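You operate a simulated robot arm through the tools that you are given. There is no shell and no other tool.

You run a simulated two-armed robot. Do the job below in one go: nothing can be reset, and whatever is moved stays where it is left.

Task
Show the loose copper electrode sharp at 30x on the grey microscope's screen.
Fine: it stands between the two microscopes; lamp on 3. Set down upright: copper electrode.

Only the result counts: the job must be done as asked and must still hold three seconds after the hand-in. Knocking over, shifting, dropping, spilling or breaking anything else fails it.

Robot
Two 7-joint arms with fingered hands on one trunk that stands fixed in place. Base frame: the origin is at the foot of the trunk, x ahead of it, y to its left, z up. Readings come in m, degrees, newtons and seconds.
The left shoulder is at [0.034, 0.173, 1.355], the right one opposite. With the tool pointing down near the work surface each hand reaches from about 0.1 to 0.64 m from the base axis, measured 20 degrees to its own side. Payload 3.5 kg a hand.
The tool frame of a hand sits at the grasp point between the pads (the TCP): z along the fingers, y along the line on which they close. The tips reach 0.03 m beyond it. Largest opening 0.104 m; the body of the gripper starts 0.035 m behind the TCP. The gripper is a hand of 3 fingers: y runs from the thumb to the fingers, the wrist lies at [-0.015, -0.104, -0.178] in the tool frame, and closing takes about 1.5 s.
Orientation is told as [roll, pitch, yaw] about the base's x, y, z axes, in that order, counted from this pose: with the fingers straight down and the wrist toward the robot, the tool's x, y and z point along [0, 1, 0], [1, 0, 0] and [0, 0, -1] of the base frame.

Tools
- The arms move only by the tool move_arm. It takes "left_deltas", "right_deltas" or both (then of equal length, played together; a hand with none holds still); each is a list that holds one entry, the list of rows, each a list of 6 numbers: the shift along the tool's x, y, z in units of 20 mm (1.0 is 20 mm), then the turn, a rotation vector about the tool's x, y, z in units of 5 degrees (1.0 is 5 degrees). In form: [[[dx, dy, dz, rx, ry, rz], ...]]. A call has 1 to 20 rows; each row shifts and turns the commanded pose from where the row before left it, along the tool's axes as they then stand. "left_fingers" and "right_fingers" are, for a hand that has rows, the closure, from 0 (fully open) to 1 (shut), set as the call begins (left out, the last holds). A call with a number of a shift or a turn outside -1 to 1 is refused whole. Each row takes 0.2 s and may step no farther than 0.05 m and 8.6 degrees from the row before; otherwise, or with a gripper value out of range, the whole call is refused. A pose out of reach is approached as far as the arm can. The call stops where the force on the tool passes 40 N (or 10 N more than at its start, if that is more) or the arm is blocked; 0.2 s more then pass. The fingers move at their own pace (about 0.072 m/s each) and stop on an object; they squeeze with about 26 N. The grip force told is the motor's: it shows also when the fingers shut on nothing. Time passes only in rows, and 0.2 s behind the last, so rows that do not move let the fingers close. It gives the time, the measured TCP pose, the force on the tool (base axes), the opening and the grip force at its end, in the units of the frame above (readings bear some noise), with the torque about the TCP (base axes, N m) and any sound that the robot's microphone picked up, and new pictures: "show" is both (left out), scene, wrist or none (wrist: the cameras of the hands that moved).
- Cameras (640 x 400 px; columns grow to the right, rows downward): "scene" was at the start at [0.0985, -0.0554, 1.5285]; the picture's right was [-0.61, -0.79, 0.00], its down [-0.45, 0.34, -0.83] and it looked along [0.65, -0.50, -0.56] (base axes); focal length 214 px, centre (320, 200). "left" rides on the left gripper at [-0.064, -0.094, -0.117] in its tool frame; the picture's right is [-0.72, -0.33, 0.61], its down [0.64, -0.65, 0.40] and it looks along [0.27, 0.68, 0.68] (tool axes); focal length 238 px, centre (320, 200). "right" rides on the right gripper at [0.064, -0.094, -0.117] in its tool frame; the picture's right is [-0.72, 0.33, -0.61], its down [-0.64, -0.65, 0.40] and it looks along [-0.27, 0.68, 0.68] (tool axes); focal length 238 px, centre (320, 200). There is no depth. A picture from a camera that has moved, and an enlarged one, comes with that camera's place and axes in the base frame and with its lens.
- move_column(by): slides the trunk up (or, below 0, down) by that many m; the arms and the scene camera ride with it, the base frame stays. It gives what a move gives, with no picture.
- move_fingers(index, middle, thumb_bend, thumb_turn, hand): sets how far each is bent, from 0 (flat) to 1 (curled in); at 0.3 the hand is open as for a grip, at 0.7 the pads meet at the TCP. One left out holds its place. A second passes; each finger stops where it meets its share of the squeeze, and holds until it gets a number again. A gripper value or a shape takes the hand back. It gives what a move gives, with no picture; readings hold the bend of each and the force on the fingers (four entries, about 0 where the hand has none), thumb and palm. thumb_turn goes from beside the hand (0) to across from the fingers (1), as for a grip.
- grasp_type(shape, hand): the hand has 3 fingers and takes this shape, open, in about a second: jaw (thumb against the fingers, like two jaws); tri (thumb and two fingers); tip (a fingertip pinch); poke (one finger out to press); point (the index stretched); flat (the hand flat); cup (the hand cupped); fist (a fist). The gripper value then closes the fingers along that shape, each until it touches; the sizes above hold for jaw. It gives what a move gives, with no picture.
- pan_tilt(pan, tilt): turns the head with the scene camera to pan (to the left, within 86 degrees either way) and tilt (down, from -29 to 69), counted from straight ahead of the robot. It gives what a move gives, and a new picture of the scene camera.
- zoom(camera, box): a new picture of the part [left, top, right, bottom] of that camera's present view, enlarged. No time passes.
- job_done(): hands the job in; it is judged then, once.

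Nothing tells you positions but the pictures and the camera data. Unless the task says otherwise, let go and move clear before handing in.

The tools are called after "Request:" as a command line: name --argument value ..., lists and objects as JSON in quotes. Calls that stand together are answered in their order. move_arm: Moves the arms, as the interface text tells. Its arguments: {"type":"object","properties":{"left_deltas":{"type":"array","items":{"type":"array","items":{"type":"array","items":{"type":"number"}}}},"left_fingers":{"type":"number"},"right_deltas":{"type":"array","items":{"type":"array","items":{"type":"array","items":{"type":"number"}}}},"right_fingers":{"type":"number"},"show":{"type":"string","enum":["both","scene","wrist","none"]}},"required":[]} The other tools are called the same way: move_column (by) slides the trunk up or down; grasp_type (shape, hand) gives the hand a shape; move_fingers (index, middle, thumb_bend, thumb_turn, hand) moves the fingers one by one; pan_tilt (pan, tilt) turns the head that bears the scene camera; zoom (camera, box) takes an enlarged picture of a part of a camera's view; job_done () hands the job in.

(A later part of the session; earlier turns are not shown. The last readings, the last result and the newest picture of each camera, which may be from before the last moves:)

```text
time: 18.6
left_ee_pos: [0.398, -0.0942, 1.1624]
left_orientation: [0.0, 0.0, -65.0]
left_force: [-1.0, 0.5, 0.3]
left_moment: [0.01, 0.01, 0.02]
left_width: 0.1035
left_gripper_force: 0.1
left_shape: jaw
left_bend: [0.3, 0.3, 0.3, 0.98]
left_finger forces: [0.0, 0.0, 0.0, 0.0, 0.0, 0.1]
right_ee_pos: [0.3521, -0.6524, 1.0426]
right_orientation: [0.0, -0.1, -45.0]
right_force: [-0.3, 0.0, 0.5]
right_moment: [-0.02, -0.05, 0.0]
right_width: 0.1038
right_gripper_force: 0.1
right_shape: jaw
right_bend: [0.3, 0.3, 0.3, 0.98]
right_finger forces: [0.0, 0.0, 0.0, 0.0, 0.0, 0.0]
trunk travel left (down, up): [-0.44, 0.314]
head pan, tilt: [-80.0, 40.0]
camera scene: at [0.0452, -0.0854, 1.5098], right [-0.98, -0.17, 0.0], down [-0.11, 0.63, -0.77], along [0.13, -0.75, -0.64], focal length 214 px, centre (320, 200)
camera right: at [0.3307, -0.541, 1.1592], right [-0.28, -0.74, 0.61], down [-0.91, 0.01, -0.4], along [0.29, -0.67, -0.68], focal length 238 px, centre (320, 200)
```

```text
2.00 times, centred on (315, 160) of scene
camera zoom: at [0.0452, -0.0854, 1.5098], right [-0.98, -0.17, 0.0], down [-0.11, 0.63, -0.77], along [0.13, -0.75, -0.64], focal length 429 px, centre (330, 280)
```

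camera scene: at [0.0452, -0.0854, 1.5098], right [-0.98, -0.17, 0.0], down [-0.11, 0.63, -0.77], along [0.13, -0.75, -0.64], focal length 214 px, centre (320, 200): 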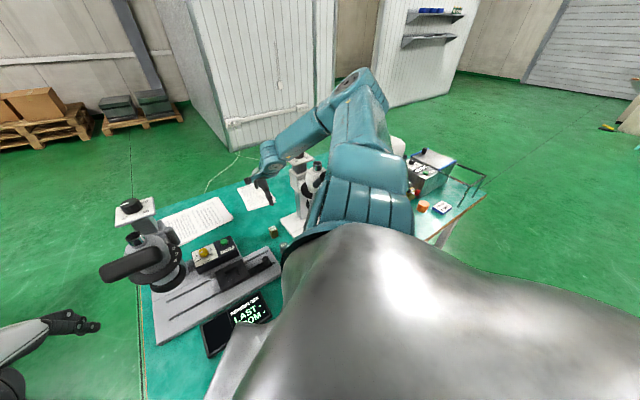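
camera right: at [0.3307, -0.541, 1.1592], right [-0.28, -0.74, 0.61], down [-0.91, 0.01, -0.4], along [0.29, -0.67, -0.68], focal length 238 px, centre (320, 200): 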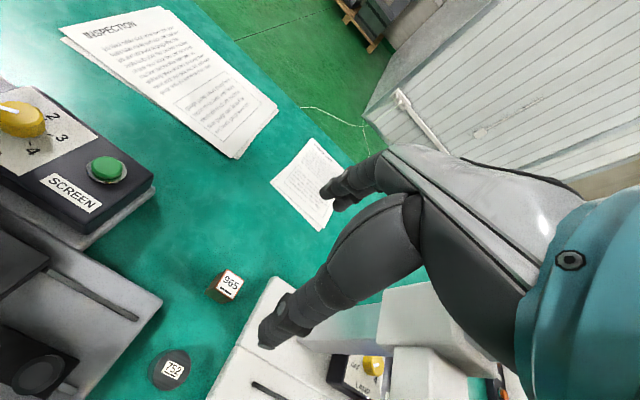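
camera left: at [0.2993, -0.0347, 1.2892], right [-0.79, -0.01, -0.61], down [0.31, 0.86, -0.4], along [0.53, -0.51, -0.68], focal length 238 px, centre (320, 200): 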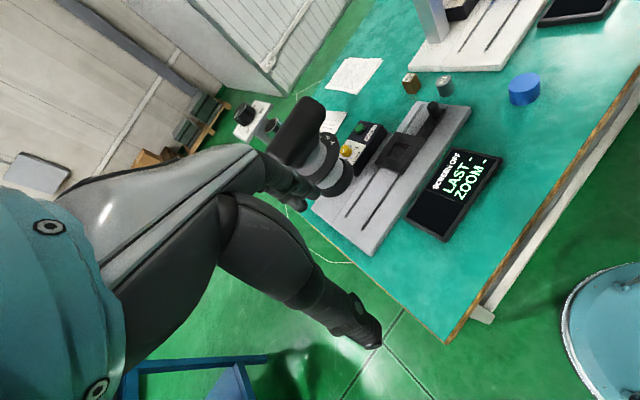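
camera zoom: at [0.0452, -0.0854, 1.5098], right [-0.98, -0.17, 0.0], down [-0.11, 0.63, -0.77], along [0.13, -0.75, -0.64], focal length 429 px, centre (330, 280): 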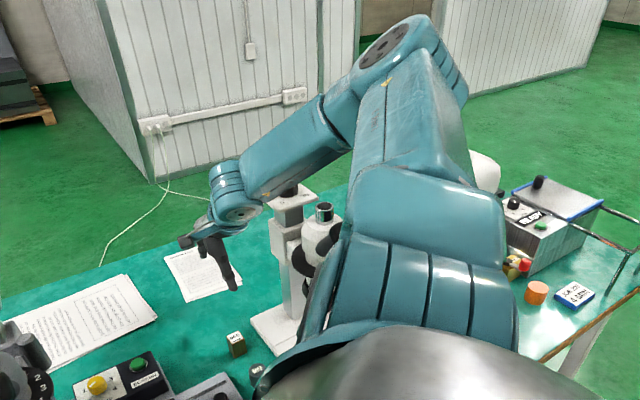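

The arm is clear of the white microscope and the electrode's top looks to be near (0.353, -0.658, 0.84). I'll go down another 11 cm with the fingers partly closed so the thumb clears the 752 cylinder.

Request:
move_arm --right_deltas '[[[-0.03, 0.04, 0.9, 0, 0, 0], [-0.03, 0.04, 0.9, 0, 0, 0], [-0.03, 0.04, 0.9, 0, 0, 0], [-0.03, 0.05, 0.9, 0, 0, 0], [-0.03, 0.05, 0.9, 0, 0, 0], [-0.03, 0.05, 0.9, 0, 0, 0]]]' --right_fingers 0.3

Request:
zoom --camera "right" --box '[130, 200, 380, 400]'

```text
time: 20.0
left_ee_pos: [0.3976, -0.0946, 1.1624]
left_orientation: [-0.1, 0.0, -65.0]
left_force: [0.3, 0.0, 0.0]
left_moment: [0.02, 0.02, 0.01]
left_width: 0.1035
left_gripper_force: 0.1
left_shape: jaw
left_bend: [0.3, 0.3, 0.3, 0.98]
left_finger forces: [0.0, 0.1, 0.1, 0.0, 0.0, 0.0]
right_ee_pos: [0.3516, -0.6581, 0.935]
right_orientation: [0.0, 0.0, -44.8]
right_force: [-0.1, 0.0, -0.6]
right_moment: [0.0, -0.01, -0.02]
right_width: 0.073
right_gripper_force: 0.1
right_shape: jaw
right_bend: [0.27, 0.37, 0.58, 0.99]
right_finger forces: [0.0, 0.0, 0.0, 0.0, 0.0, 0.1]
trunk travel left (down, up): [-0.44, 0.314]
head pan, tilt: [-80.0, 40.0]
camera scene: at [0.0452, -0.0854, 1.5098], right [-0.98, -0.17, 0.0], down [-0.11, 0.63, -0.77], along [0.13, -0.75, -0.64], focal length 214 px, centre (320, 200)
camera right: at [0.331, -0.547, 1.051], right [-0.28, -0.74, 0.61], down [-0.91, 0.01, -0.4], along [0.29, -0.67, -0.68], focal length 238 px, centre (320, 200)
```

scene: 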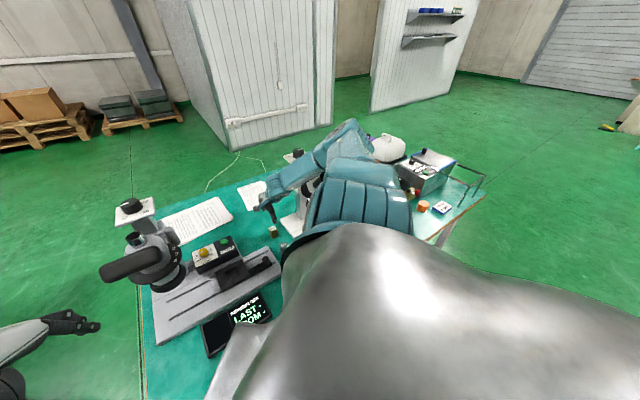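
right: 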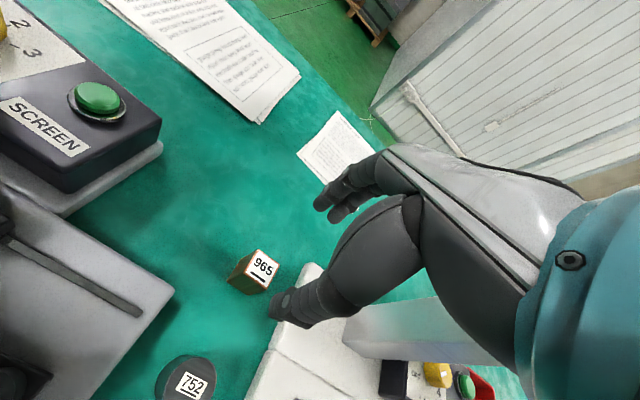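

```text
2.00 times, centred on (255, 300) of right
camera zoom: at [0.331, -0.547, 1.051], right [-0.28, -0.74, 0.61], down [-0.91, 0.01, -0.4], along [0.29, -0.67, -0.68], focal length 477 px, centre (450, 0)
```

zoom: 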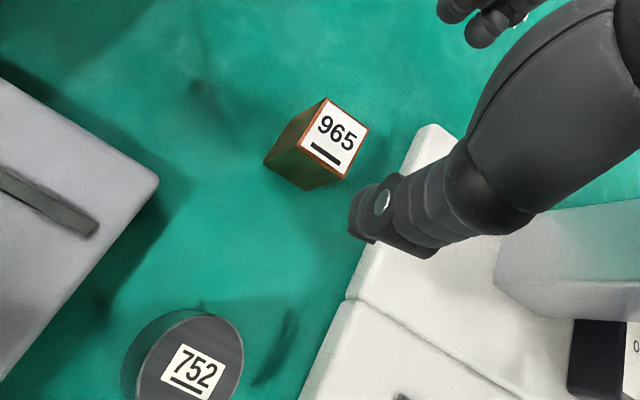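

The forearm is getting near the white microscope's hood, which my head camera can't see behind the upper arm. I'll turn the left hand to look at that gap from the side before going lower.

Request:
move_arm --left_deltas '[[[0, 0, 0, 0, 0, 1], [0, 0, 0, 0, 0, 1], [0, 0, 0, 0, 0, 1], [0, 0, 0, 0, 0, 1], [0, 0, 0, 0, 0, 1], [0, 0, 0, 0, 0, 1], [0, 0, 0, 0, 0, 1], [0, 0, 0, 0, 0, 1], [0, 0, 0, 0, 0, 1]]]' --show "wrist"

```text
time: 22.0
left_ee_pos: [0.3973, -0.0935, 1.1624]
left_orientation: [0.1, 0.1, -110.1]
left_force: [-0.6, -0.2, -0.4]
left_moment: [0.02, 0.0, 0.0]
left_width: 0.1036
left_gripper_force: 0.1
left_shape: jaw
left_bend: [0.3, 0.3, 0.3, 0.98]
left_finger forces: [0.0, 0.1, 0.1, 0.0, 0.0, 0.0]
right_ee_pos: [0.3517, -0.6573, 0.9339]
right_orientation: [-0.1, 0.0, -44.9]
right_force: [-0.1, 0.1, -0.1]
right_moment: [0.0, -0.02, 0.03]
right_width: 0.0733
right_gripper_force: 0.0
right_shape: jaw
right_bend: [0.27, 0.37, 0.58, 0.99]
right_finger forces: [0.1, 0.1, 0.0, 0.1, 0.1, 0.0]
trunk travel left (down, up): [-0.44, 0.314]
head pan, tilt: [-80.0, 40.0]
camera left: at [0.3694, 0.0174, 1.2793], right [-0.56, 0.55, -0.61], down [0.83, 0.39, -0.4], along [0.02, -0.73, -0.68], focal length 238 px, centre (320, 200)
```

left: 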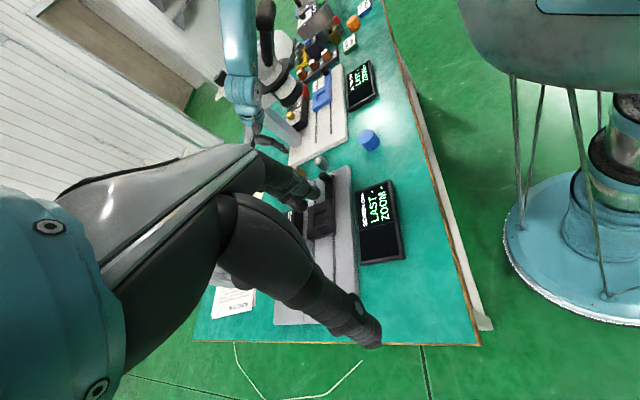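

Request:
zoom --camera "left" --box '[200, 0, 360, 190]'

Request:
zoom --camera "left" --box '[210, 0, 320, 100]'

```text
2.11 times, centred on (280, 95) of left
camera zoom: at [0.3694, 0.0174, 1.2793], right [-0.56, 0.55, -0.61], down [0.83, 0.39, -0.4], along [0.02, -0.73, -0.68], focal length 502 px, centre (404, 421)
```

zoom: 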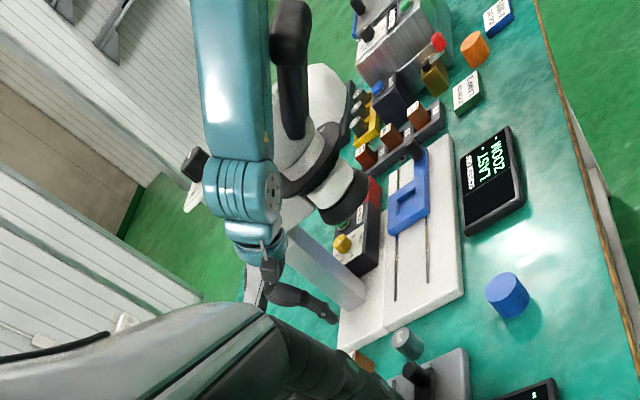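

```text
4.00 times, centred on (265, 50) of left
camera zoom: at [0.3694, 0.0174, 1.2793], right [-0.56, 0.55, -0.61], down [0.83, 0.39, -0.4], along [0.02, -0.73, -0.68], focal length 953 px, centre (540, 800)
```

zoom: 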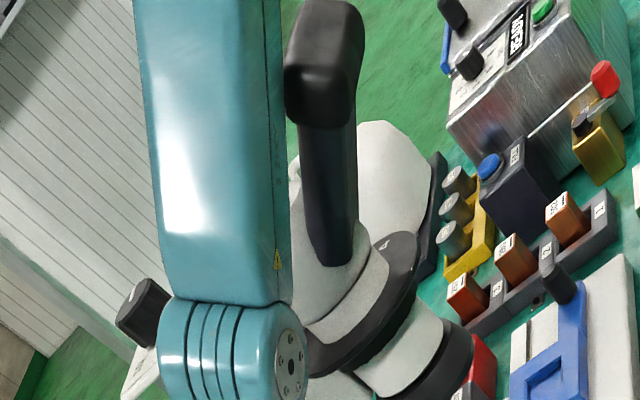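

The left camera shows racked copper electrodes by the white microscope (so 965 is the loose one) and that my forearm is only just clear of the white hood. I'll tilt the hand 20° about its closing axis so the wrist swings away from the hood, then check again.

Request:
move_arm --right_deltas '[[[0, 0, 0, 0, -1, 0], [0, 0, 0, 0, -1, 0], [0, 0, 0, 0, -1, 0], [0, 0, 0, 0, -1, 0]]]'

Request:
zoom --camera "left" --box '[200, 0, 360, 190]'

Request:
zoom --camera "right" --box '[130, 200, 380, 400]'

```text
time: 23.0
left_ee_pos: [0.3988, -0.0934, 1.1621]
left_orientation: [-0.1, 0.0, -110.0]
left_force: [-0.1, -0.2, 0.1]
left_moment: [-0.04, -0.03, 0.0]
left_width: 0.1036
left_gripper_force: 0.0
left_shape: jaw
left_bend: [0.3, 0.3, 0.3, 0.98]
left_finger forces: [0.0, 0.0, 0.1, 0.0, 0.0, 0.1]
right_ee_pos: [0.351, -0.6584, 0.9367]
right_orientation: [-20.0, 0.0, -45.0]
right_force: [0.4, 0.3, 0.6]
right_moment: [0.01, -0.02, -0.01]
right_width: 0.0732
right_gripper_force: 0.0
right_shape: jaw
right_bend: [0.27, 0.37, 0.58, 0.99]
right_finger forces: [0.1, 0.0, 0.1, 0.0, 0.0, 0.1]
trunk travel left (down, up): [-0.44, 0.314]
head pan, tilt: [-80.0, 40.0]
camera scene: at [0.0452, -0.0851, 1.5098], right [-0.98, -0.17, 0.0], down [-0.11, 0.63, -0.77], along [0.13, -0.75, -0.64], focal length 214 px, centre (320, 200)
camera right: at [0.3568, -0.5211, 1.023], right [-0.1, -0.56, 0.82], down [-0.99, -0.06, -0.16], along [0.14, -0.83, -0.55], focal length 238 px, centre (320, 200)
```

scene: 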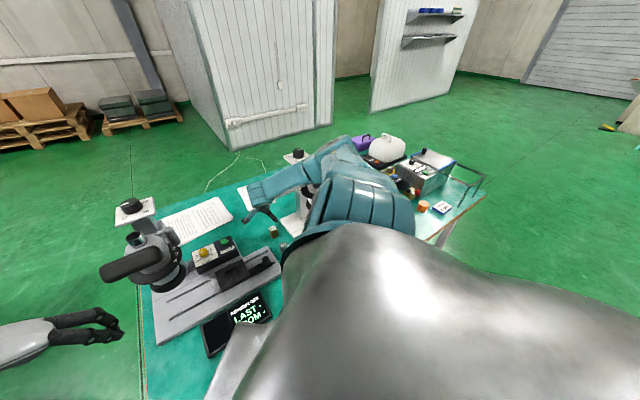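
right: 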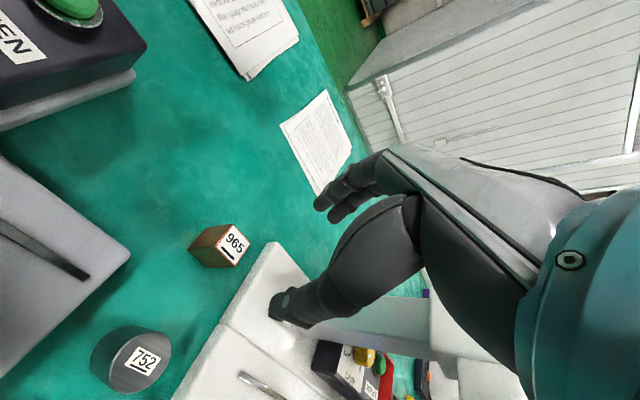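

```text
2.11 times, centred on (280, 95) of left
camera zoom: at [0.3693, 0.0175, 1.2792], right [-0.56, 0.55, -0.61], down [0.82, 0.39, -0.4], along [0.02, -0.73, -0.68], focal length 502 px, centre (404, 421)
```

zoom: 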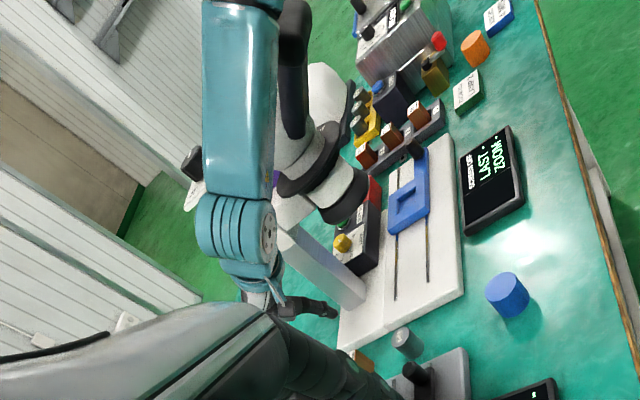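

```text
2.00 times, centred on (255, 300) of right
camera zoom: at [0.3568, -0.5211, 1.023], right [-0.1, -0.56, 0.82], down [-0.99, -0.06, -0.16], along [0.14, -0.83, -0.55], focal length 477 px, centre (450, 0)
```

zoom: 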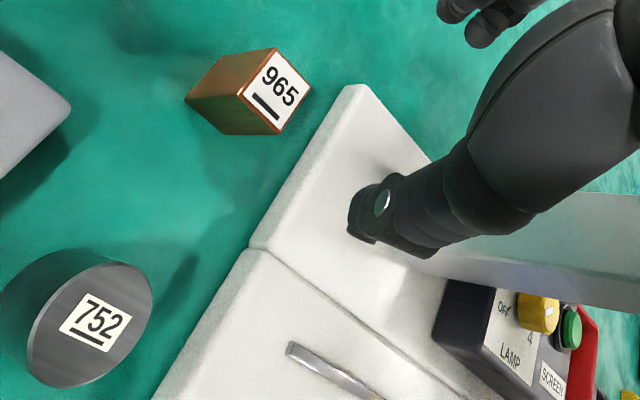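

Request:
zoom --camera "scene" --box '[220, 110, 440, 270]'

Request:
zoom --camera "left" --box '[230, 0, 310, 60]'

```text
2.50 times, centred on (330, 190) of scene
camera zoom: at [0.0452, -0.0851, 1.5098], right [-0.98, -0.17, 0.0], down [-0.11, 0.63, -0.77], along [0.13, -0.75, -0.64], focal length 536 px, centre (295, 225)
```

zoom: 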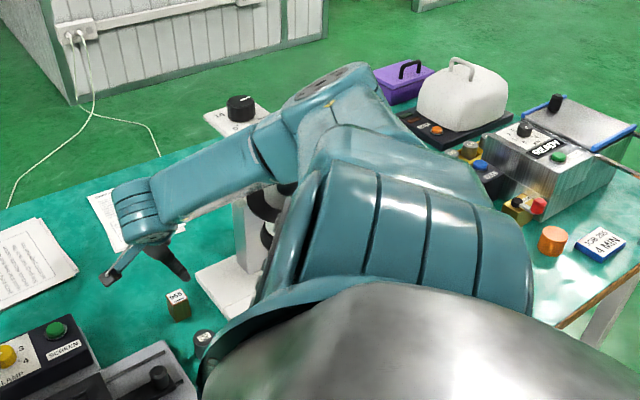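

```text
6.67 times, centred on (270, 30) of left
camera zoom: at [0.3693, 0.0175, 1.2792], right [-0.56, 0.55, -0.61], down [0.82, 0.39, -0.4], along [0.02, -0.73, -0.68], focal length 1589 px, centre (653, 1333)
```

zoom: 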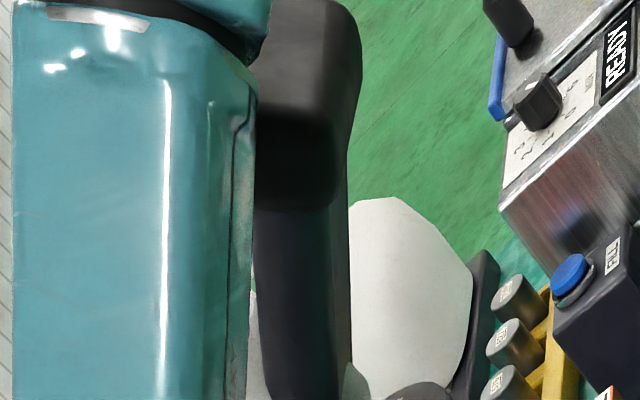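

The arm passes in front of the hood with a few centimetres to spare. I'll raise the trunk 3 cm for more clearance and come down most of the way to the electrode, now fixed at about (0.3535, -0.662, top 0.827).

Request:
move_column --by 0.03

Request:
move_arm --right_deltas '[[[0.32, 0.03, 0.775, 0, 0, 0], [0.32, 0.03, 0.775, 0, 0, 0], [0.32, 0.03, 0.775, 0, 0, 0], [0.32, 0.03, 0.775, 0, 0, 0], [0.32, 0.03, 0.775, 0, 0, 0]]]'

Request:
zoom --camera "left" --box '[200, 0, 360, 190]'

Request:
zoom --camera "right" --box '[130, 200, 380, 400]'

```text
time: 23.7
left_ee_pos: [0.3981, -0.0941, 1.1917]
left_orientation: [-0.1, 0.0, -110.0]
left_force: [0.0, -0.6, 0.3]
left_moment: [-0.03, 0.03, 0.02]
left_width: 0.1038
left_gripper_force: 0.0
left_shape: jaw
left_bend: [0.3, 0.3, 0.3, 0.98]
left_finger forces: [0.1, 0.0, 0.1, 0.1, 0.1, 0.0]
right_ee_pos: [0.3529, -0.6579, 0.966]
right_orientation: [-20.0, 0.0, -45.0]
right_force: [0.1, 0.1, -0.4]
right_moment: [-0.02, -0.02, 0.0]
right_width: 0.0732
right_gripper_force: 0.0
right_shape: jaw
right_bend: [0.27, 0.37, 0.58, 0.99]
right_finger forces: [0.1, 0.0, 0.1, 0.1, 0.0, 0.1]
trunk travel left (down, up): [-0.47, 0.284]
head pan, tilt: [-80.0, 40.0]
```

```text
time: 24.9
left_ee_pos: [0.3972, -0.0945, 1.1923]
left_orientation: [0.0, 0.0, -110.1]
left_force: [-0.9, 0.4, -0.3]
left_moment: [-0.03, -0.01, 0.02]
left_width: 0.1033
left_gripper_force: 0.1
left_shape: jaw
left_bend: [0.3, 0.3, 0.3, 0.98]
left_finger forces: [0.1, 0.0, 0.0, 0.1, 0.0, 0.1]
right_ee_pos: [0.3573, -0.6585, 0.8811]
right_orientation: [-20.0, 0.0, -44.9]
right_force: [-1.2, 0.4, 0.7]
right_moment: [-0.01, 0.0, 0.03]
right_width: 0.073
right_gripper_force: 0.1
right_shape: jaw
right_bend: [0.27, 0.37, 0.58, 0.99]
right_finger forces: [0.0, 0.0, 0.1, 0.0, 0.0, 0.0]
trunk travel left (down, up): [-0.47, 0.284]
head pan, tilt: [-80.0, 40.0]
camera scene: at [0.04, -0.0852, 1.54], right [-0.98, -0.17, 0.0], down [-0.11, 0.63, -0.77], along [0.13, -0.75, -0.64], focal length 214 px, centre (320, 200)
camera right: at [0.3621, -0.521, 0.9694], right [-0.1, -0.56, 0.82], down [-0.98, -0.06, -0.16], along [0.14, -0.83, -0.55], focal length 238 px, centre (320, 200)
```

scene: 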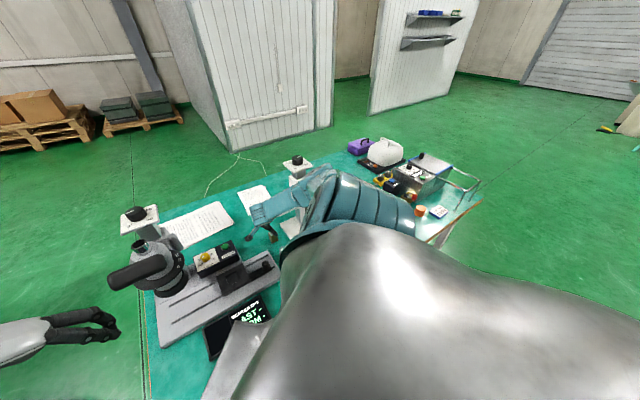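
right: 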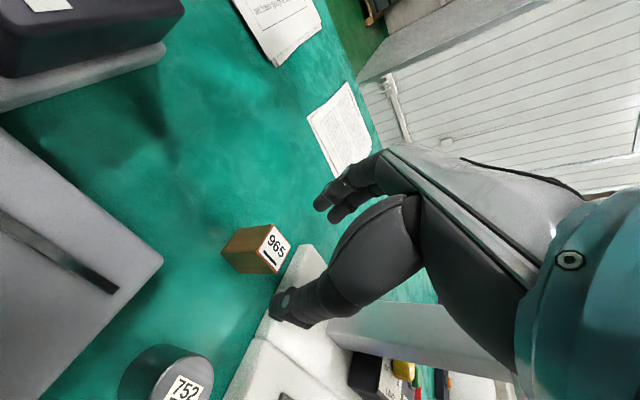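

```text
2.11 times, centred on (280, 95) of left
camera zoom: at [0.3692, 0.0172, 1.3094], right [-0.56, 0.55, -0.61], down [0.82, 0.39, -0.4], along [0.02, -0.73, -0.68], focal length 502 px, centre (404, 421)
```

zoom: 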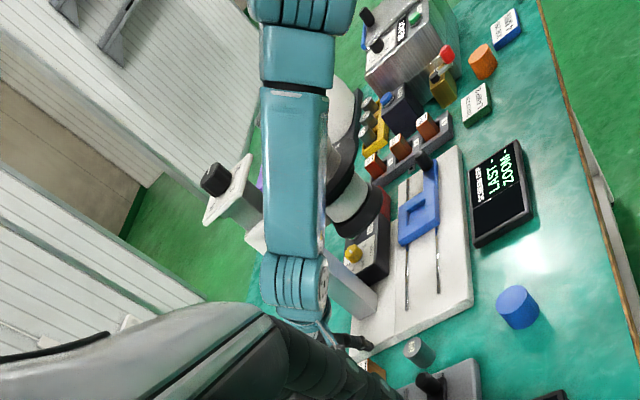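

```text
2.00 times, centred on (255, 300) of right
camera zoom: at [0.3621, -0.521, 0.9694], right [-0.1, -0.56, 0.82], down [-0.98, -0.06, -0.16], along [0.14, -0.83, -0.55], focal length 477 px, centre (450, 0)
```

zoom: 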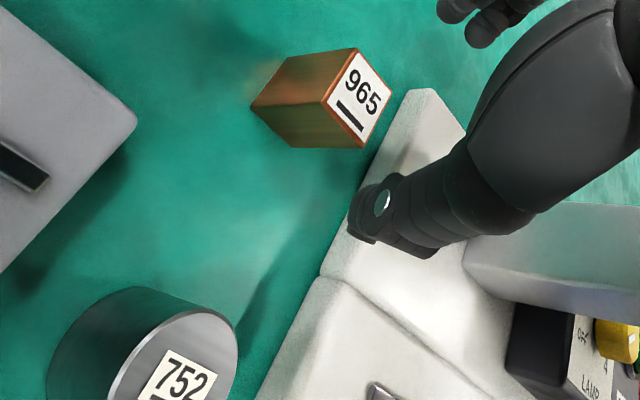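

The electrode is confirmed at (0.354, -0.662), and the forearm is well in front of the white hood. I'll lower the last 5 cm and then close on the block.

Request:
move_arm --right_deltas '[[[0.297, 0, 0.743, 0, 0, 0], [0.297, 0, 0.743, 0, 0, 0], [0.297, 0, 0.743, 0, 0, 0]]]' --show "wrist"

Request:
zoom --camera "right" --box '[180, 160, 400, 340]'

```text
time: 25.7
left_ee_pos: [0.3972, -0.0935, 1.1912]
left_orientation: [0.0, 0.0, -110.0]
left_force: [-0.6, 0.6, -0.1]
left_moment: [-0.03, -0.01, -0.01]
left_width: 0.1035
left_gripper_force: 0.1
left_shape: jaw
left_bend: [0.3, 0.3, 0.3, 0.98]
left_finger forces: [0.0, 0.0, 0.1, 0.0, 0.1, 0.1]
right_ee_pos: [0.3575, -0.6576, 0.8332]
right_orientation: [-20.0, 0.0, -44.9]
right_force: [-0.7, 0.5, 0.8]
right_moment: [0.01, -0.02, 0.02]
right_width: 0.0732
right_gripper_force: 0.1
right_shape: jaw
right_bend: [0.27, 0.37, 0.58, 0.99]
right_finger forces: [0.1, 0.0, 0.0, 0.0, 0.0, 0.0]
trunk travel left (down, up): [-0.47, 0.284]
head pan, tilt: [-80.0, 40.0]
camera right: at [0.3623, -0.5198, 0.921], right [-0.1, -0.56, 0.82], down [-0.99, -0.06, -0.16], along [0.14, -0.83, -0.55], focal length 238 px, centre (320, 200)
```

right: 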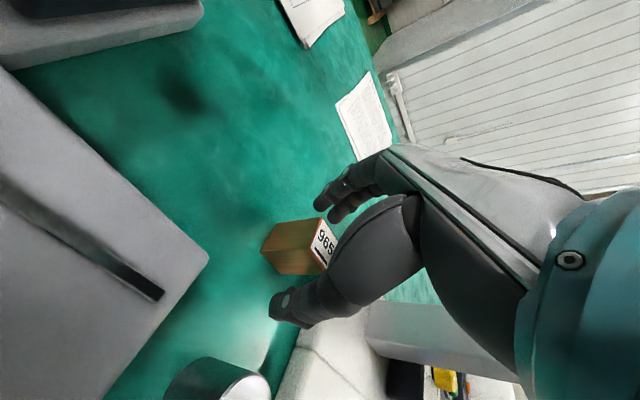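

```text
2.22 times, centred on (290, 250) of right
camera zoom: at [0.3623, -0.5198, 0.921], right [-0.1, -0.56, 0.82], down [-0.99, -0.06, -0.16], along [0.14, -0.83, -0.55], focal length 530 px, centre (387, 89)
```

zoom: 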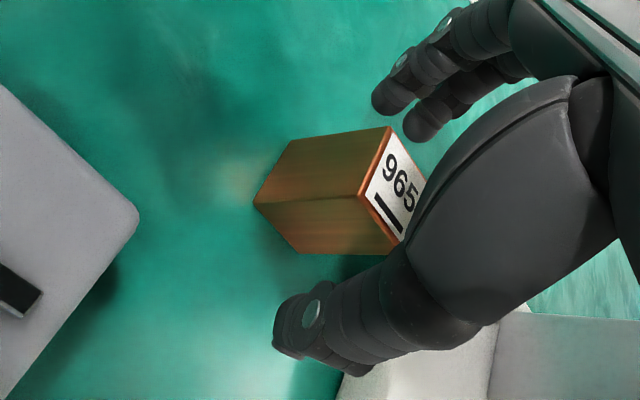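

The block stands centred between the thumb and the fingers, with the tips about 2 cm above the table. I'll close the fingers now.

Request:
move_arm --right_deltas '[[[0, 0, 0, 0, 0, 0], [0, 0, 0, 0, 0, 0], [0, 0, 0, 0, 0, 0], [0, 0, 0, 0, 0, 0], [0, 0, 0, 0, 0, 0], [0, 0, 0, 0, 0, 0], [0, 0, 0, 0, 0, 0], [0, 0, 0, 0, 0, 0]]]' --right_fingers 1.0 --show "wrist"

Request:
zoom --camera "right" --box '[180, 160, 400, 340]'

```text
time: 27.5
left_ee_pos: [0.3977, -0.0947, 1.1918]
left_orientation: [0.0, 0.0, -110.0]
left_force: [-0.2, -0.1, -0.2]
left_moment: [-0.01, -0.02, -0.03]
left_width: 0.1036
left_gripper_force: 0.1
left_shape: jaw
left_bend: [0.3, 0.3, 0.3, 0.98]
left_finger forces: [0.1, 0.1, 0.1, 0.1, 0.1, 0.0]
right_ee_pos: [0.3581, -0.6576, 0.8328]
right_orientation: [-19.9, 0.0, -45.0]
right_force: [-0.7, 0.6, 0.6]
right_moment: [0.0, -0.02, 0.0]
right_width: 0.0253
right_gripper_force: 26.0
right_shape: jaw
right_bend: [0.74, 0.54, 0.74, 1.0]
right_finger forces: [14.9, 7.9, 0.0, 0.1, 23.2, 0.0]
trunk travel left (down, up): [-0.47, 0.284]
head pan, tilt: [-80.0, 40.0]
camera right: at [0.3622, -0.5199, 0.9212], right [-0.1, -0.56, 0.82], down [-0.99, -0.06, -0.16], along [0.14, -0.83, -0.55], focal length 238 px, centre (320, 200)
```

right: 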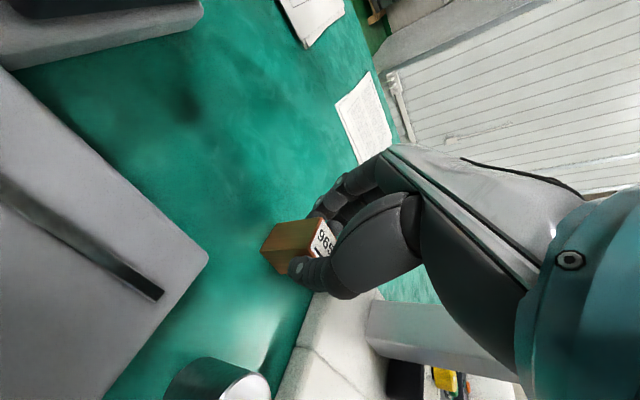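

```text
2.22 times, centred on (290, 250) of right
camera zoom: at [0.3622, -0.5199, 0.9212], right [-0.1, -0.56, 0.82], down [-0.99, -0.06, -0.16], along [0.14, -0.83, -0.55], focal length 530 px, centre (387, 89)
```

zoom: 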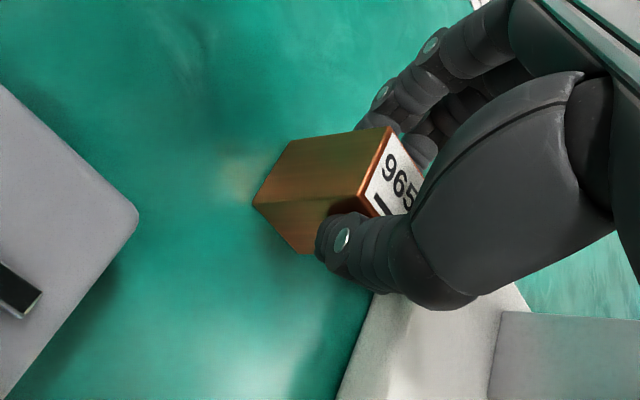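

The electrode is gripped (25 mm, 26 N). I'll lift it straight up 12 cm and check that it hangs properly.

Request:
move_arm --right_deltas '[[[-0.2, 0, -0.55, 0, 0, 0], [-0.286, 0, -0.785, 0, 0, 0], [-0.286, 0, -0.785, 0, 0, 0], [-0.286, 0, -0.785, 0, 0, 0], [-0.286, 0, -0.785, 0, 0, 0], [-0.286, 0, -0.785, 0, 0, 0], [-0.286, 0, -0.785, 0, 0, 0], [-0.286, 0, -0.785, 0, 0, 0]]]'

Request:
zoom --camera "right" --box '[180, 160, 400, 340]'

```text
time: 29.3
left_ee_pos: [0.3968, -0.0939, 1.1923]
left_orientation: [-0.1, 0.0, -110.0]
left_force: [0.4, -0.4, -0.1]
left_moment: [0.07, -0.02, -0.02]
left_width: 0.1035
left_gripper_force: 0.0
left_shape: jaw
left_bend: [0.3, 0.3, 0.3, 0.98]
left_finger forces: [0.1, 0.1, 0.0, 0.0, 0.0, 0.1]
right_ee_pos: [0.358, -0.6562, 0.9629]
right_orientation: [-20.1, 0.2, -45.0]
right_force: [0.1, 0.1, -2.5]
right_moment: [0.05, 0.01, -0.01]
right_width: 0.0253
right_gripper_force: 26.3
right_shape: jaw
right_bend: [0.74, 0.54, 0.74, 1.0]
right_finger forces: [15.0, 7.8, 0.0, 0.0, 22.9, 0.0]
trunk travel left (down, up): [-0.47, 0.284]
head pan, tilt: [-80.0, 40.0]
camera scene: at [0.0399, -0.0854, 1.54], right [-0.98, -0.17, 0.0], down [-0.11, 0.63, -0.77], along [0.13, -0.75, -0.64], focal length 214 px, centre (320, 200)
camera right: at [0.3626, -0.5194, 1.0496], right [-0.1, -0.56, 0.82], down [-0.99, -0.06, -0.16], along [0.14, -0.83, -0.55], focal length 238 px, centre (320, 200)
```

scene: 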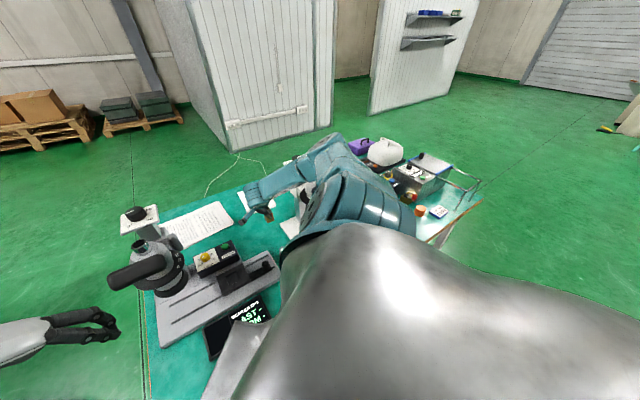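
right: 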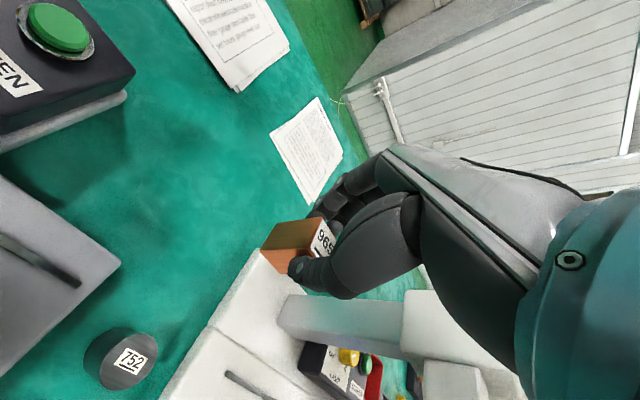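

```text
2.22 times, centred on (290, 250) of right
camera zoom: at [0.3626, -0.5194, 1.0496], right [-0.1, -0.56, 0.82], down [-0.99, -0.06, -0.16], along [0.14, -0.83, -0.55], focal length 530 px, centre (387, 89)
```

zoom: 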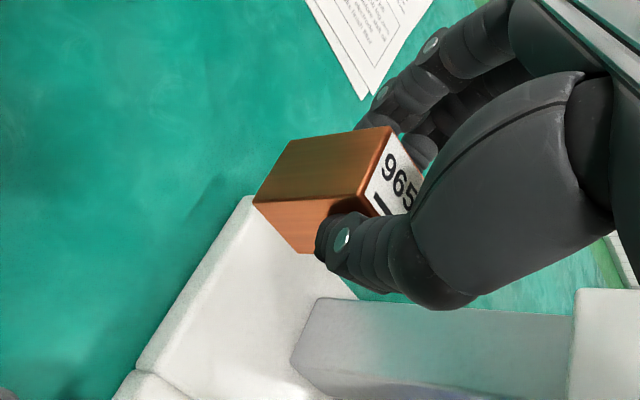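

The copper electrode is held firmly and upright. Next I'll carry it toward the grey stage to about (0.40, -0.49).

Request:
move_arm --right_deltas '[[[0.864, -0.548, -0.314, 0, 0, 0], [0.864, -0.548, -0.314, 0, 0, 0], [0.864, -0.548, -0.314, 0, 0, 0], [0.864, -0.548, -0.314, 0, 0, 0], [0.864, -0.548, -0.314, 0, 0, 0], [0.864, -0.548, -0.314, 0, 0, 0], [0.864, -0.548, -0.314, 0, 0, 0], [0.864, -0.548, -0.314, 0, 0, 0]]]' --show "wrist"

Request:
pan_tilt --pan -50 --tilt 45

```text
time: 31.1
left_ee_pos: [0.3986, -0.0932, 1.1907]
left_orientation: [0.1, 0.1, -110.0]
left_force: [-0.1, -0.2, -0.1]
left_moment: [0.02, 0.01, 0.0]
left_width: 0.1037
left_gripper_force: 0.1
left_shape: jaw
left_bend: [0.3, 0.3, 0.3, 0.98]
left_finger forces: [0.1, 0.0, 0.0, 0.1, 0.0, 0.0]
right_ee_pos: [0.3993, -0.4896, 0.9622]
right_orientation: [-20.1, 0.1, -45.0]
right_force: [-0.3, 0.9, -3.3]
right_moment: [-0.03, 0.01, -0.02]
right_width: 0.0253
right_gripper_force: 25.9
right_shape: jaw
right_bend: [0.74, 0.54, 0.74, 1.0]
right_finger forces: [15.0, 7.9, 0.0, 0.0, 22.9, 0.1]
trunk travel left (down, up): [-0.47, 0.284]
head pan, tilt: [-80.0, 40.0]
camera right: at [0.4044, -0.3523, 1.0501], right [-0.1, -0.56, 0.82], down [-0.99, -0.06, -0.16], along [0.14, -0.83, -0.55], focal length 238 px, centre (320, 200)
```

right: 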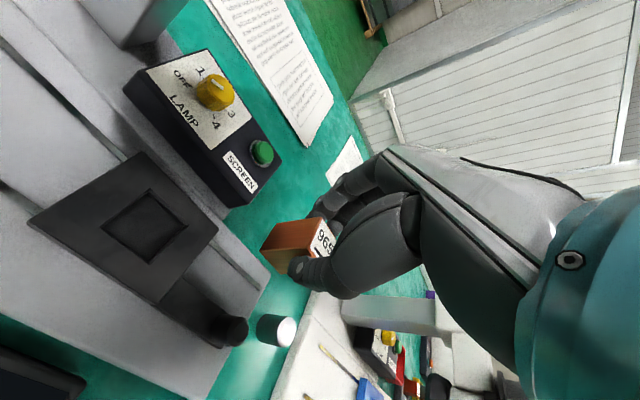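

```text
time: 32.1
left_ee_pos: [0.397, -0.0941, 1.1927]
left_orientation: [0.0, 0.0, -110.0]
left_force: [-0.2, 0.8, 0.0]
left_moment: [0.0, -0.02, -0.01]
left_width: 0.1037
left_gripper_force: 0.1
left_shape: jaw
left_bend: [0.3, 0.3, 0.3, 0.98]
left_finger forces: [0.0, 0.0, 0.0, 0.0, 0.0, 0.0]
right_ee_pos: [0.3988, -0.4897, 0.9627]
right_orientation: [-19.9, 0.1, -45.0]
right_force: [-0.2, 0.0, -4.1]
right_moment: [-0.01, -0.01, 0.05]
right_width: 0.0258
right_gripper_force: 26.2
right_shape: jaw
right_bend: [0.74, 0.54, 0.74, 1.0]
right_finger forces: [15.0, 8.0, 0.0, 0.0, 22.9, 0.0]
trunk travel left (down, up): [-0.47, 0.284]
head pan, tilt: [-50.0, 45.0]
camera scene: at [0.0775, -0.0641, 1.5327], right [-0.77, -0.64, 0.0], down [-0.45, 0.54, -0.71], along [0.45, -0.54, -0.71], focal length 214 px, centre (320, 200)
```

scene: 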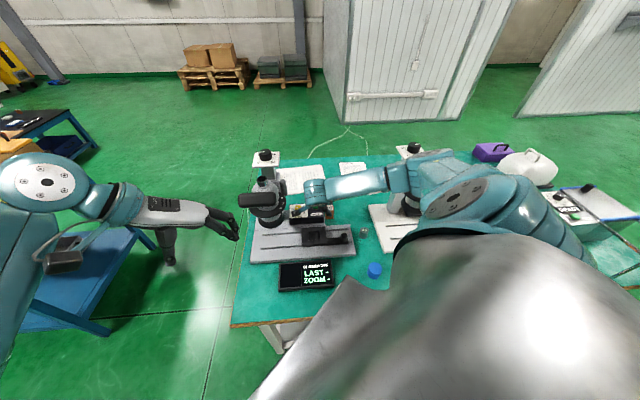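

Request:
zoom --camera "right" --box '[20, 30, 300, 350]'

Request:
zoom --camera "right" --box '[80, 160, 230, 280]'

Request:
zoom --camera "scene" --box '[230, 140, 390, 300]'

```text
1.25 times, centred on (160, 190) of right
camera zoom: at [0.4043, -0.3528, 1.0501], right [-0.1, -0.56, 0.82], down [-0.99, -0.06, -0.16], along [0.14, -0.83, -0.55], focal length 298 px, centre (520, 212)
```

zoom: 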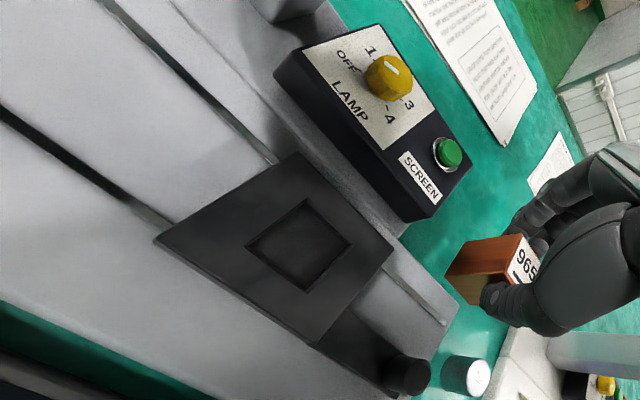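

```text
3.33 times, centred on (155, 220) of right
camera zoom: at [0.4043, -0.3528, 1.0501], right [-0.1, -0.56, 0.82], down [-0.99, -0.06, -0.16], along [0.14, -0.83, -0.55], focal length 794 px, centre (870, 133)
```

zoom: 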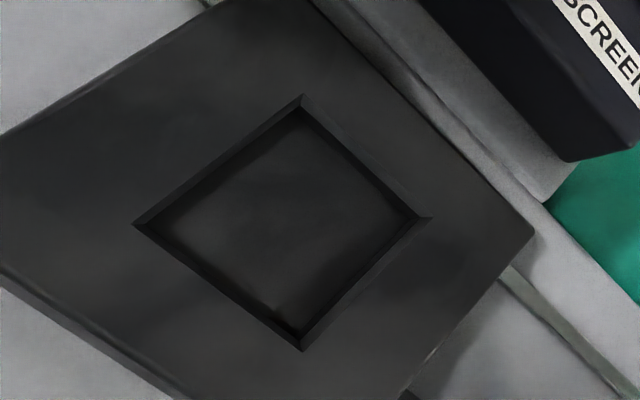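

```text
2.50 times, centred on (310, 220) of scene
camera zoom: at [0.0775, -0.0641, 1.5327], right [-0.77, -0.64, 0.0], down [-0.45, 0.54, -0.71], along [0.45, -0.54, -0.71], focal length 536 px, centre (345, 150)
```

zoom: 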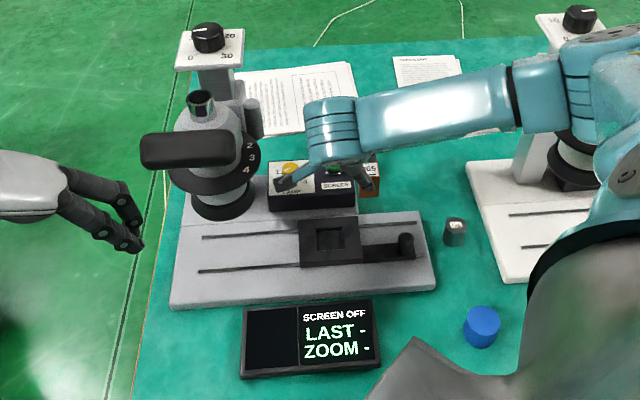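

The recess centre comes out at about (0.425, -0.443, 0.81). I'll rotate the hand 90° about the vertical here, so the wrist stays away from the grey microscope's hood, then look again.

Request:
move_arm --right_deltas '[[[0, 0, 0, -0.342, 0, -0.94], [0, 0, 0, -0.342, 0, -0.94], [0, 0, 0, -0.342, 0, -0.94], [0, 0, 0, -0.342, 0, -0.94], [0, 0, 0, -0.342, 0, -0.94], [0, 0, 0, -0.342, 0, -0.94], [0, 0, 0, -0.342, 0, -0.94], [0, 0, 0, -0.342, 0, -0.94], [0, 0, 0, -0.342, 0, -0.94], [0, 0, 0, -0.342, 0, -0.94], [0, 0, 0, -0.342, 0, -0.94], [0, 0, 0, -0.342, 0, -0.94], [0, 0, 0, -0.342, 0, -0.94], [0, 0, 0, -0.342, 0, -0.94], [0, 0, 0, -0.342, 0, -0.94], [0, 0, 0, -0.342, 0, -0.94], [0, 0, 0, -0.342, 0, -0.94], [0, 0, 0, -0.342, 0, -0.94]]]'

```text
time: 35.9
left_ee_pos: [0.3963, -0.0938, 1.192]
left_orientation: [0.0, 0.0, -110.0]
left_force: [-0.1, -0.2, -0.1]
left_moment: [0.03, 0.0, 0.01]
left_width: 0.1037
left_gripper_force: 0.1
left_shape: jaw
left_bend: [0.3, 0.3, 0.3, 0.98]
left_finger forces: [0.0, 0.0, 0.0, 0.0, 0.1, 0.1]
right_ee_pos: [0.4002, -0.4866, 0.9599]
right_orientation: [-20.0, -0.1, 45.2]
right_force: [-0.9, 0.0, -4.0]
right_moment: [0.01, 0.03, 0.02]
right_width: 0.0249
right_gripper_force: 25.9
right_shape: jaw
right_bend: [0.74, 0.54, 0.74, 1.0]
right_finger forces: [15.5, 8.0, 0.1, 0.0, 23.6, 0.0]
right hand out of reach, approached as far as the arm can: row 17
trunk travel left (down, up): [-0.47, 0.284]
head pan, tilt: [-50.0, 45.0]
camera scene: at [0.0769, -0.0646, 1.5327], right [-0.77, -0.64, 0.0], down [-0.45, 0.54, -0.71], along [0.45, -0.54, -0.71], focal length 214 px, centre (320, 200)
camera right: at [0.2638, -0.4822, 1.0473], right [0.56, -0.1, 0.82], down [0.06, -0.98, -0.16], along [0.83, 0.14, -0.54], focal length 238 px, centre (320, 200)
```

scene: 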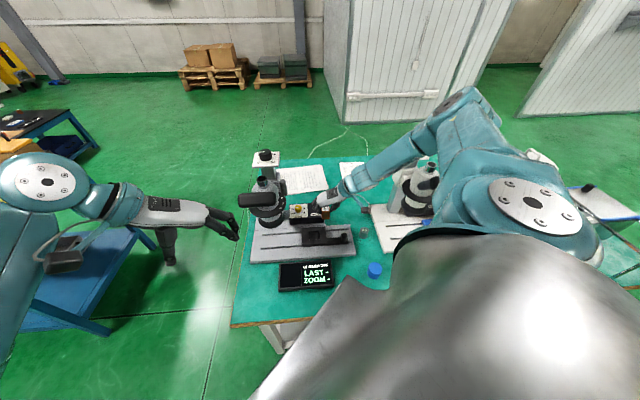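
right: 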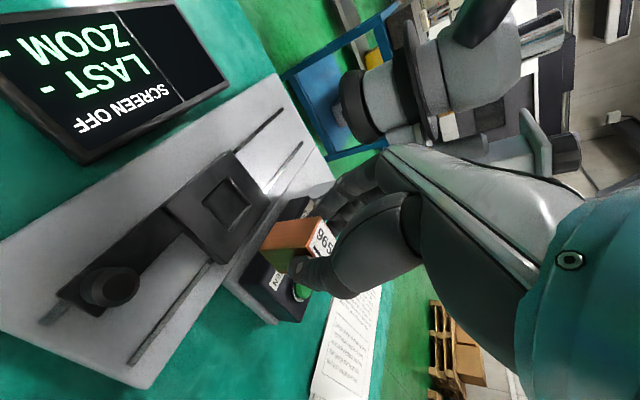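

The hand is turned to yaw 45° and still holds the block upright. I'll shift it above the recess and check alignment.

Request:
move_arm --right_deltas '[[[0.312, 0.807, -0.113, 0, 0, 0], [0.312, 0.807, -0.113, 0, 0, 0], [0.312, 0.807, -0.113, 0, 0, 0], [0, 0, 0, 0, 0, 0]]]'

Request:
zoom --camera "right" --box '[150, 130, 390, 330]'

Request:
zoom --camera "scene" --box '[250, 170, 370, 270]'

```text
time: 36.9
left_ee_pos: [0.3965, -0.0947, 1.193]
left_orientation: [0.0, 0.1, -110.0]
left_force: [0.5, 0.4, -0.5]
left_moment: [-0.02, -0.03, 0.05]
left_width: 0.1037
left_gripper_force: 0.1
left_shape: jaw
left_bend: [0.3, 0.3, 0.3, 0.98]
left_finger forces: [0.0, 0.0, 0.0, 0.0, 0.0, 0.0]
right_ee_pos: [0.4205, -0.4373, 0.9603]
right_orientation: [-20.1, 0.1, 45.2]
right_force: [0.1, 0.0, -3.8]
right_moment: [0.04, 0.04, -0.03]
right_width: 0.0251
right_gripper_force: 25.7
right_shape: jaw
right_bend: [0.74, 0.54, 0.74, 1.0]
right_finger forces: [15.4, 7.9, 0.0, 0.0, 23.6, 0.0]
trunk travel left (down, up): [-0.47, 0.284]
head pan, tilt: [-50.0, 45.0]
camera scene: at [0.0773, -0.0643, 1.5327], right [-0.77, -0.64, 0.0], down [-0.45, 0.54, -0.71], along [0.45, -0.54, -0.71], focal length 214 px, centre (320, 200)
camera right: at [0.2839, -0.4334, 1.0471], right [0.56, -0.1, 0.82], down [0.06, -0.98, -0.16], along [0.83, 0.14, -0.55], focal length 238 px, centre (320, 200)
```

scene: 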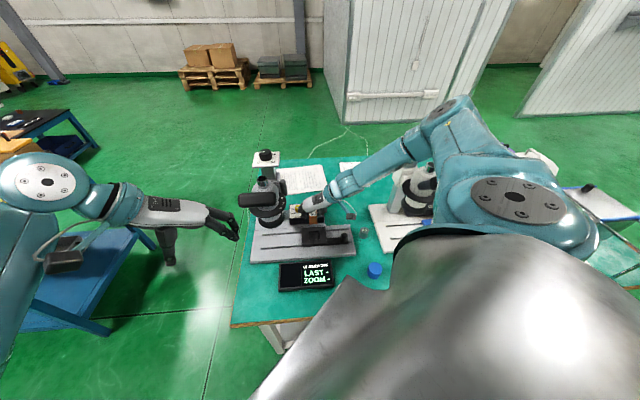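
right: 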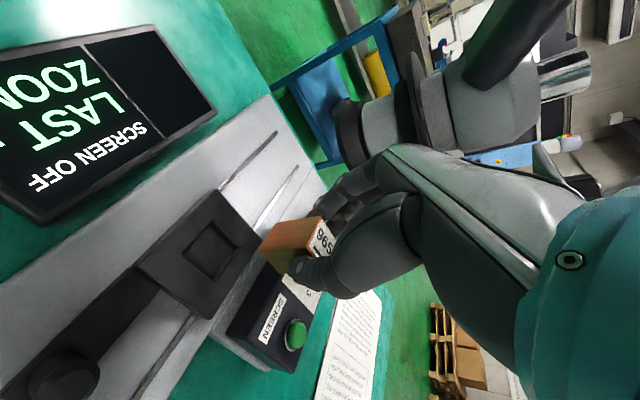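

```text
2.00 times, centred on (270, 230) of right
camera zoom: at [0.2839, -0.4334, 1.0471], right [0.56, -0.1, 0.82], down [0.06, -0.98, -0.16], along [0.83, 0.14, -0.55], focal length 477 px, centre (420, 140)
```

zoom: 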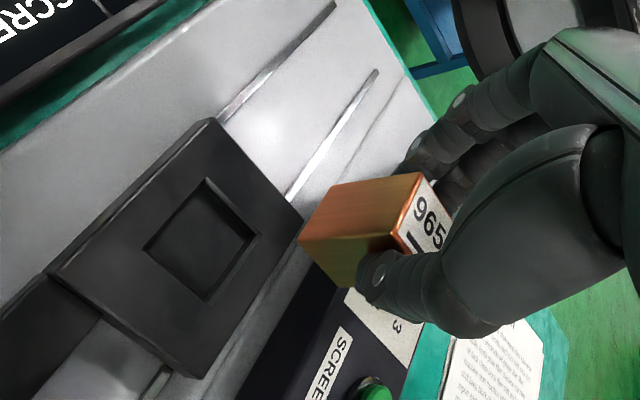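

```text
4.00 times, centred on (310, 220) of scene
camera zoom: at [0.0773, -0.0643, 1.5327], right [-0.77, -0.64, 0.0], down [-0.45, 0.54, -0.71], along [0.45, -0.54, -0.71], focal length 858 px, centre (360, 120)
```

zoom: 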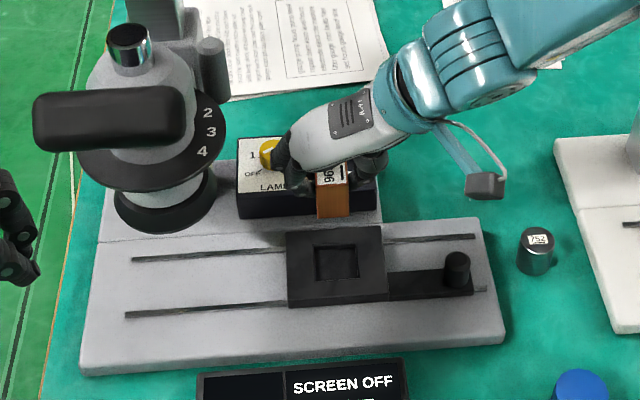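

The block sits over the recess to within about a millimetre, and the slide's top is about z = 0.818. I'll lower the block to just above the slide.

Request:
move_arm --right_deltas '[[[0.295, 0, 0.811, 0, 0, 0], [0.295, 0, 0.811, 0, 0, 0], [0.295, 0, 0.811, 0, 0, 0], [0.295, 0, 0.811, 0, 0, 0], [0.295, 0, 0.811, 0, 0, 0]]]' --show "wrist"

Request:
zoom --camera "right" --box '[150, 130, 390, 330]'

Request:
zoom --camera "scene" --box '[270, 190, 370, 260]'

```text
time: 38.1
left_ee_pos: [0.3987, -0.094, 1.1919]
left_orientation: [0.0, -0.1, -110.0]
left_force: [0.2, -0.4, 0.0]
left_moment: [0.0, 0.03, 0.02]
left_width: 0.1037
left_gripper_force: 0.1
left_shape: jaw
left_bend: [0.3, 0.3, 0.3, 0.98]
left_finger forces: [0.0, 0.1, 0.0, 0.1, 0.1, 0.1]
right_ee_pos: [0.4209, -0.4383, 0.8729]
right_orientation: [-19.9, 0.0, 45.1]
right_force: [-0.8, -0.6, -3.0]
right_moment: [0.02, 0.02, -0.02]
right_width: 0.0251
right_gripper_force: 26.2
right_shape: jaw
right_bend: [0.74, 0.54, 0.74, 1.0]
right_finger forces: [15.4, 7.9, 0.0, 0.1, 23.2, 0.0]
trunk travel left (down, up): [-0.47, 0.284]
head pan, tilt: [-50.0, 45.0]
camera right: at [0.2844, -0.4339, 0.9604], right [0.56, -0.1, 0.82], down [0.06, -0.98, -0.16], along [0.83, 0.14, -0.55], focal length 238 px, centre (320, 200)
```

right: 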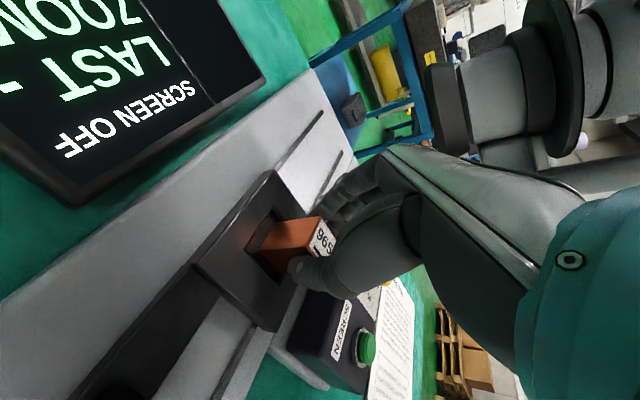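

```text
2.00 times, centred on (270, 230) of right
camera zoom: at [0.2844, -0.4339, 0.9604], right [0.56, -0.1, 0.82], down [0.06, -0.98, -0.16], along [0.83, 0.14, -0.55], focal length 477 px, centre (420, 140)
```

zoom: 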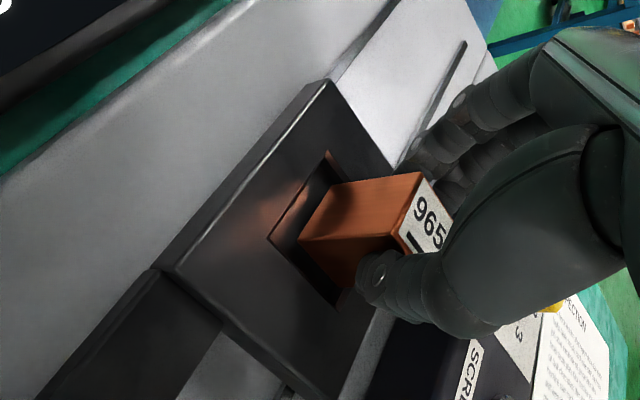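

```text
5.71 times, centred on (320, 225) of scene
camera zoom: at [0.0778, -0.0641, 1.5327], right [-0.77, -0.64, 0.0], down [-0.45, 0.54, -0.71], along [0.45, -0.54, -0.71], focal length 1226 px, centre (320, 57)
```

zoom: 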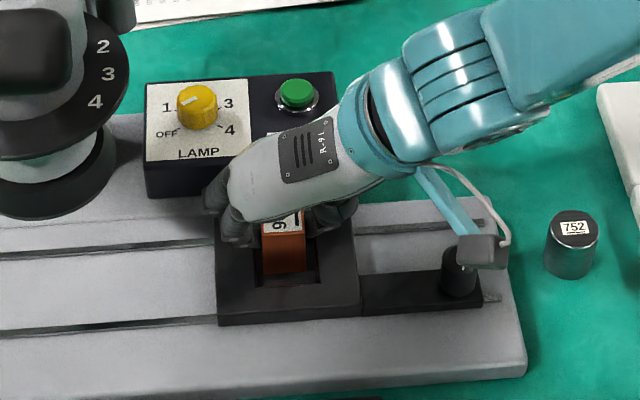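

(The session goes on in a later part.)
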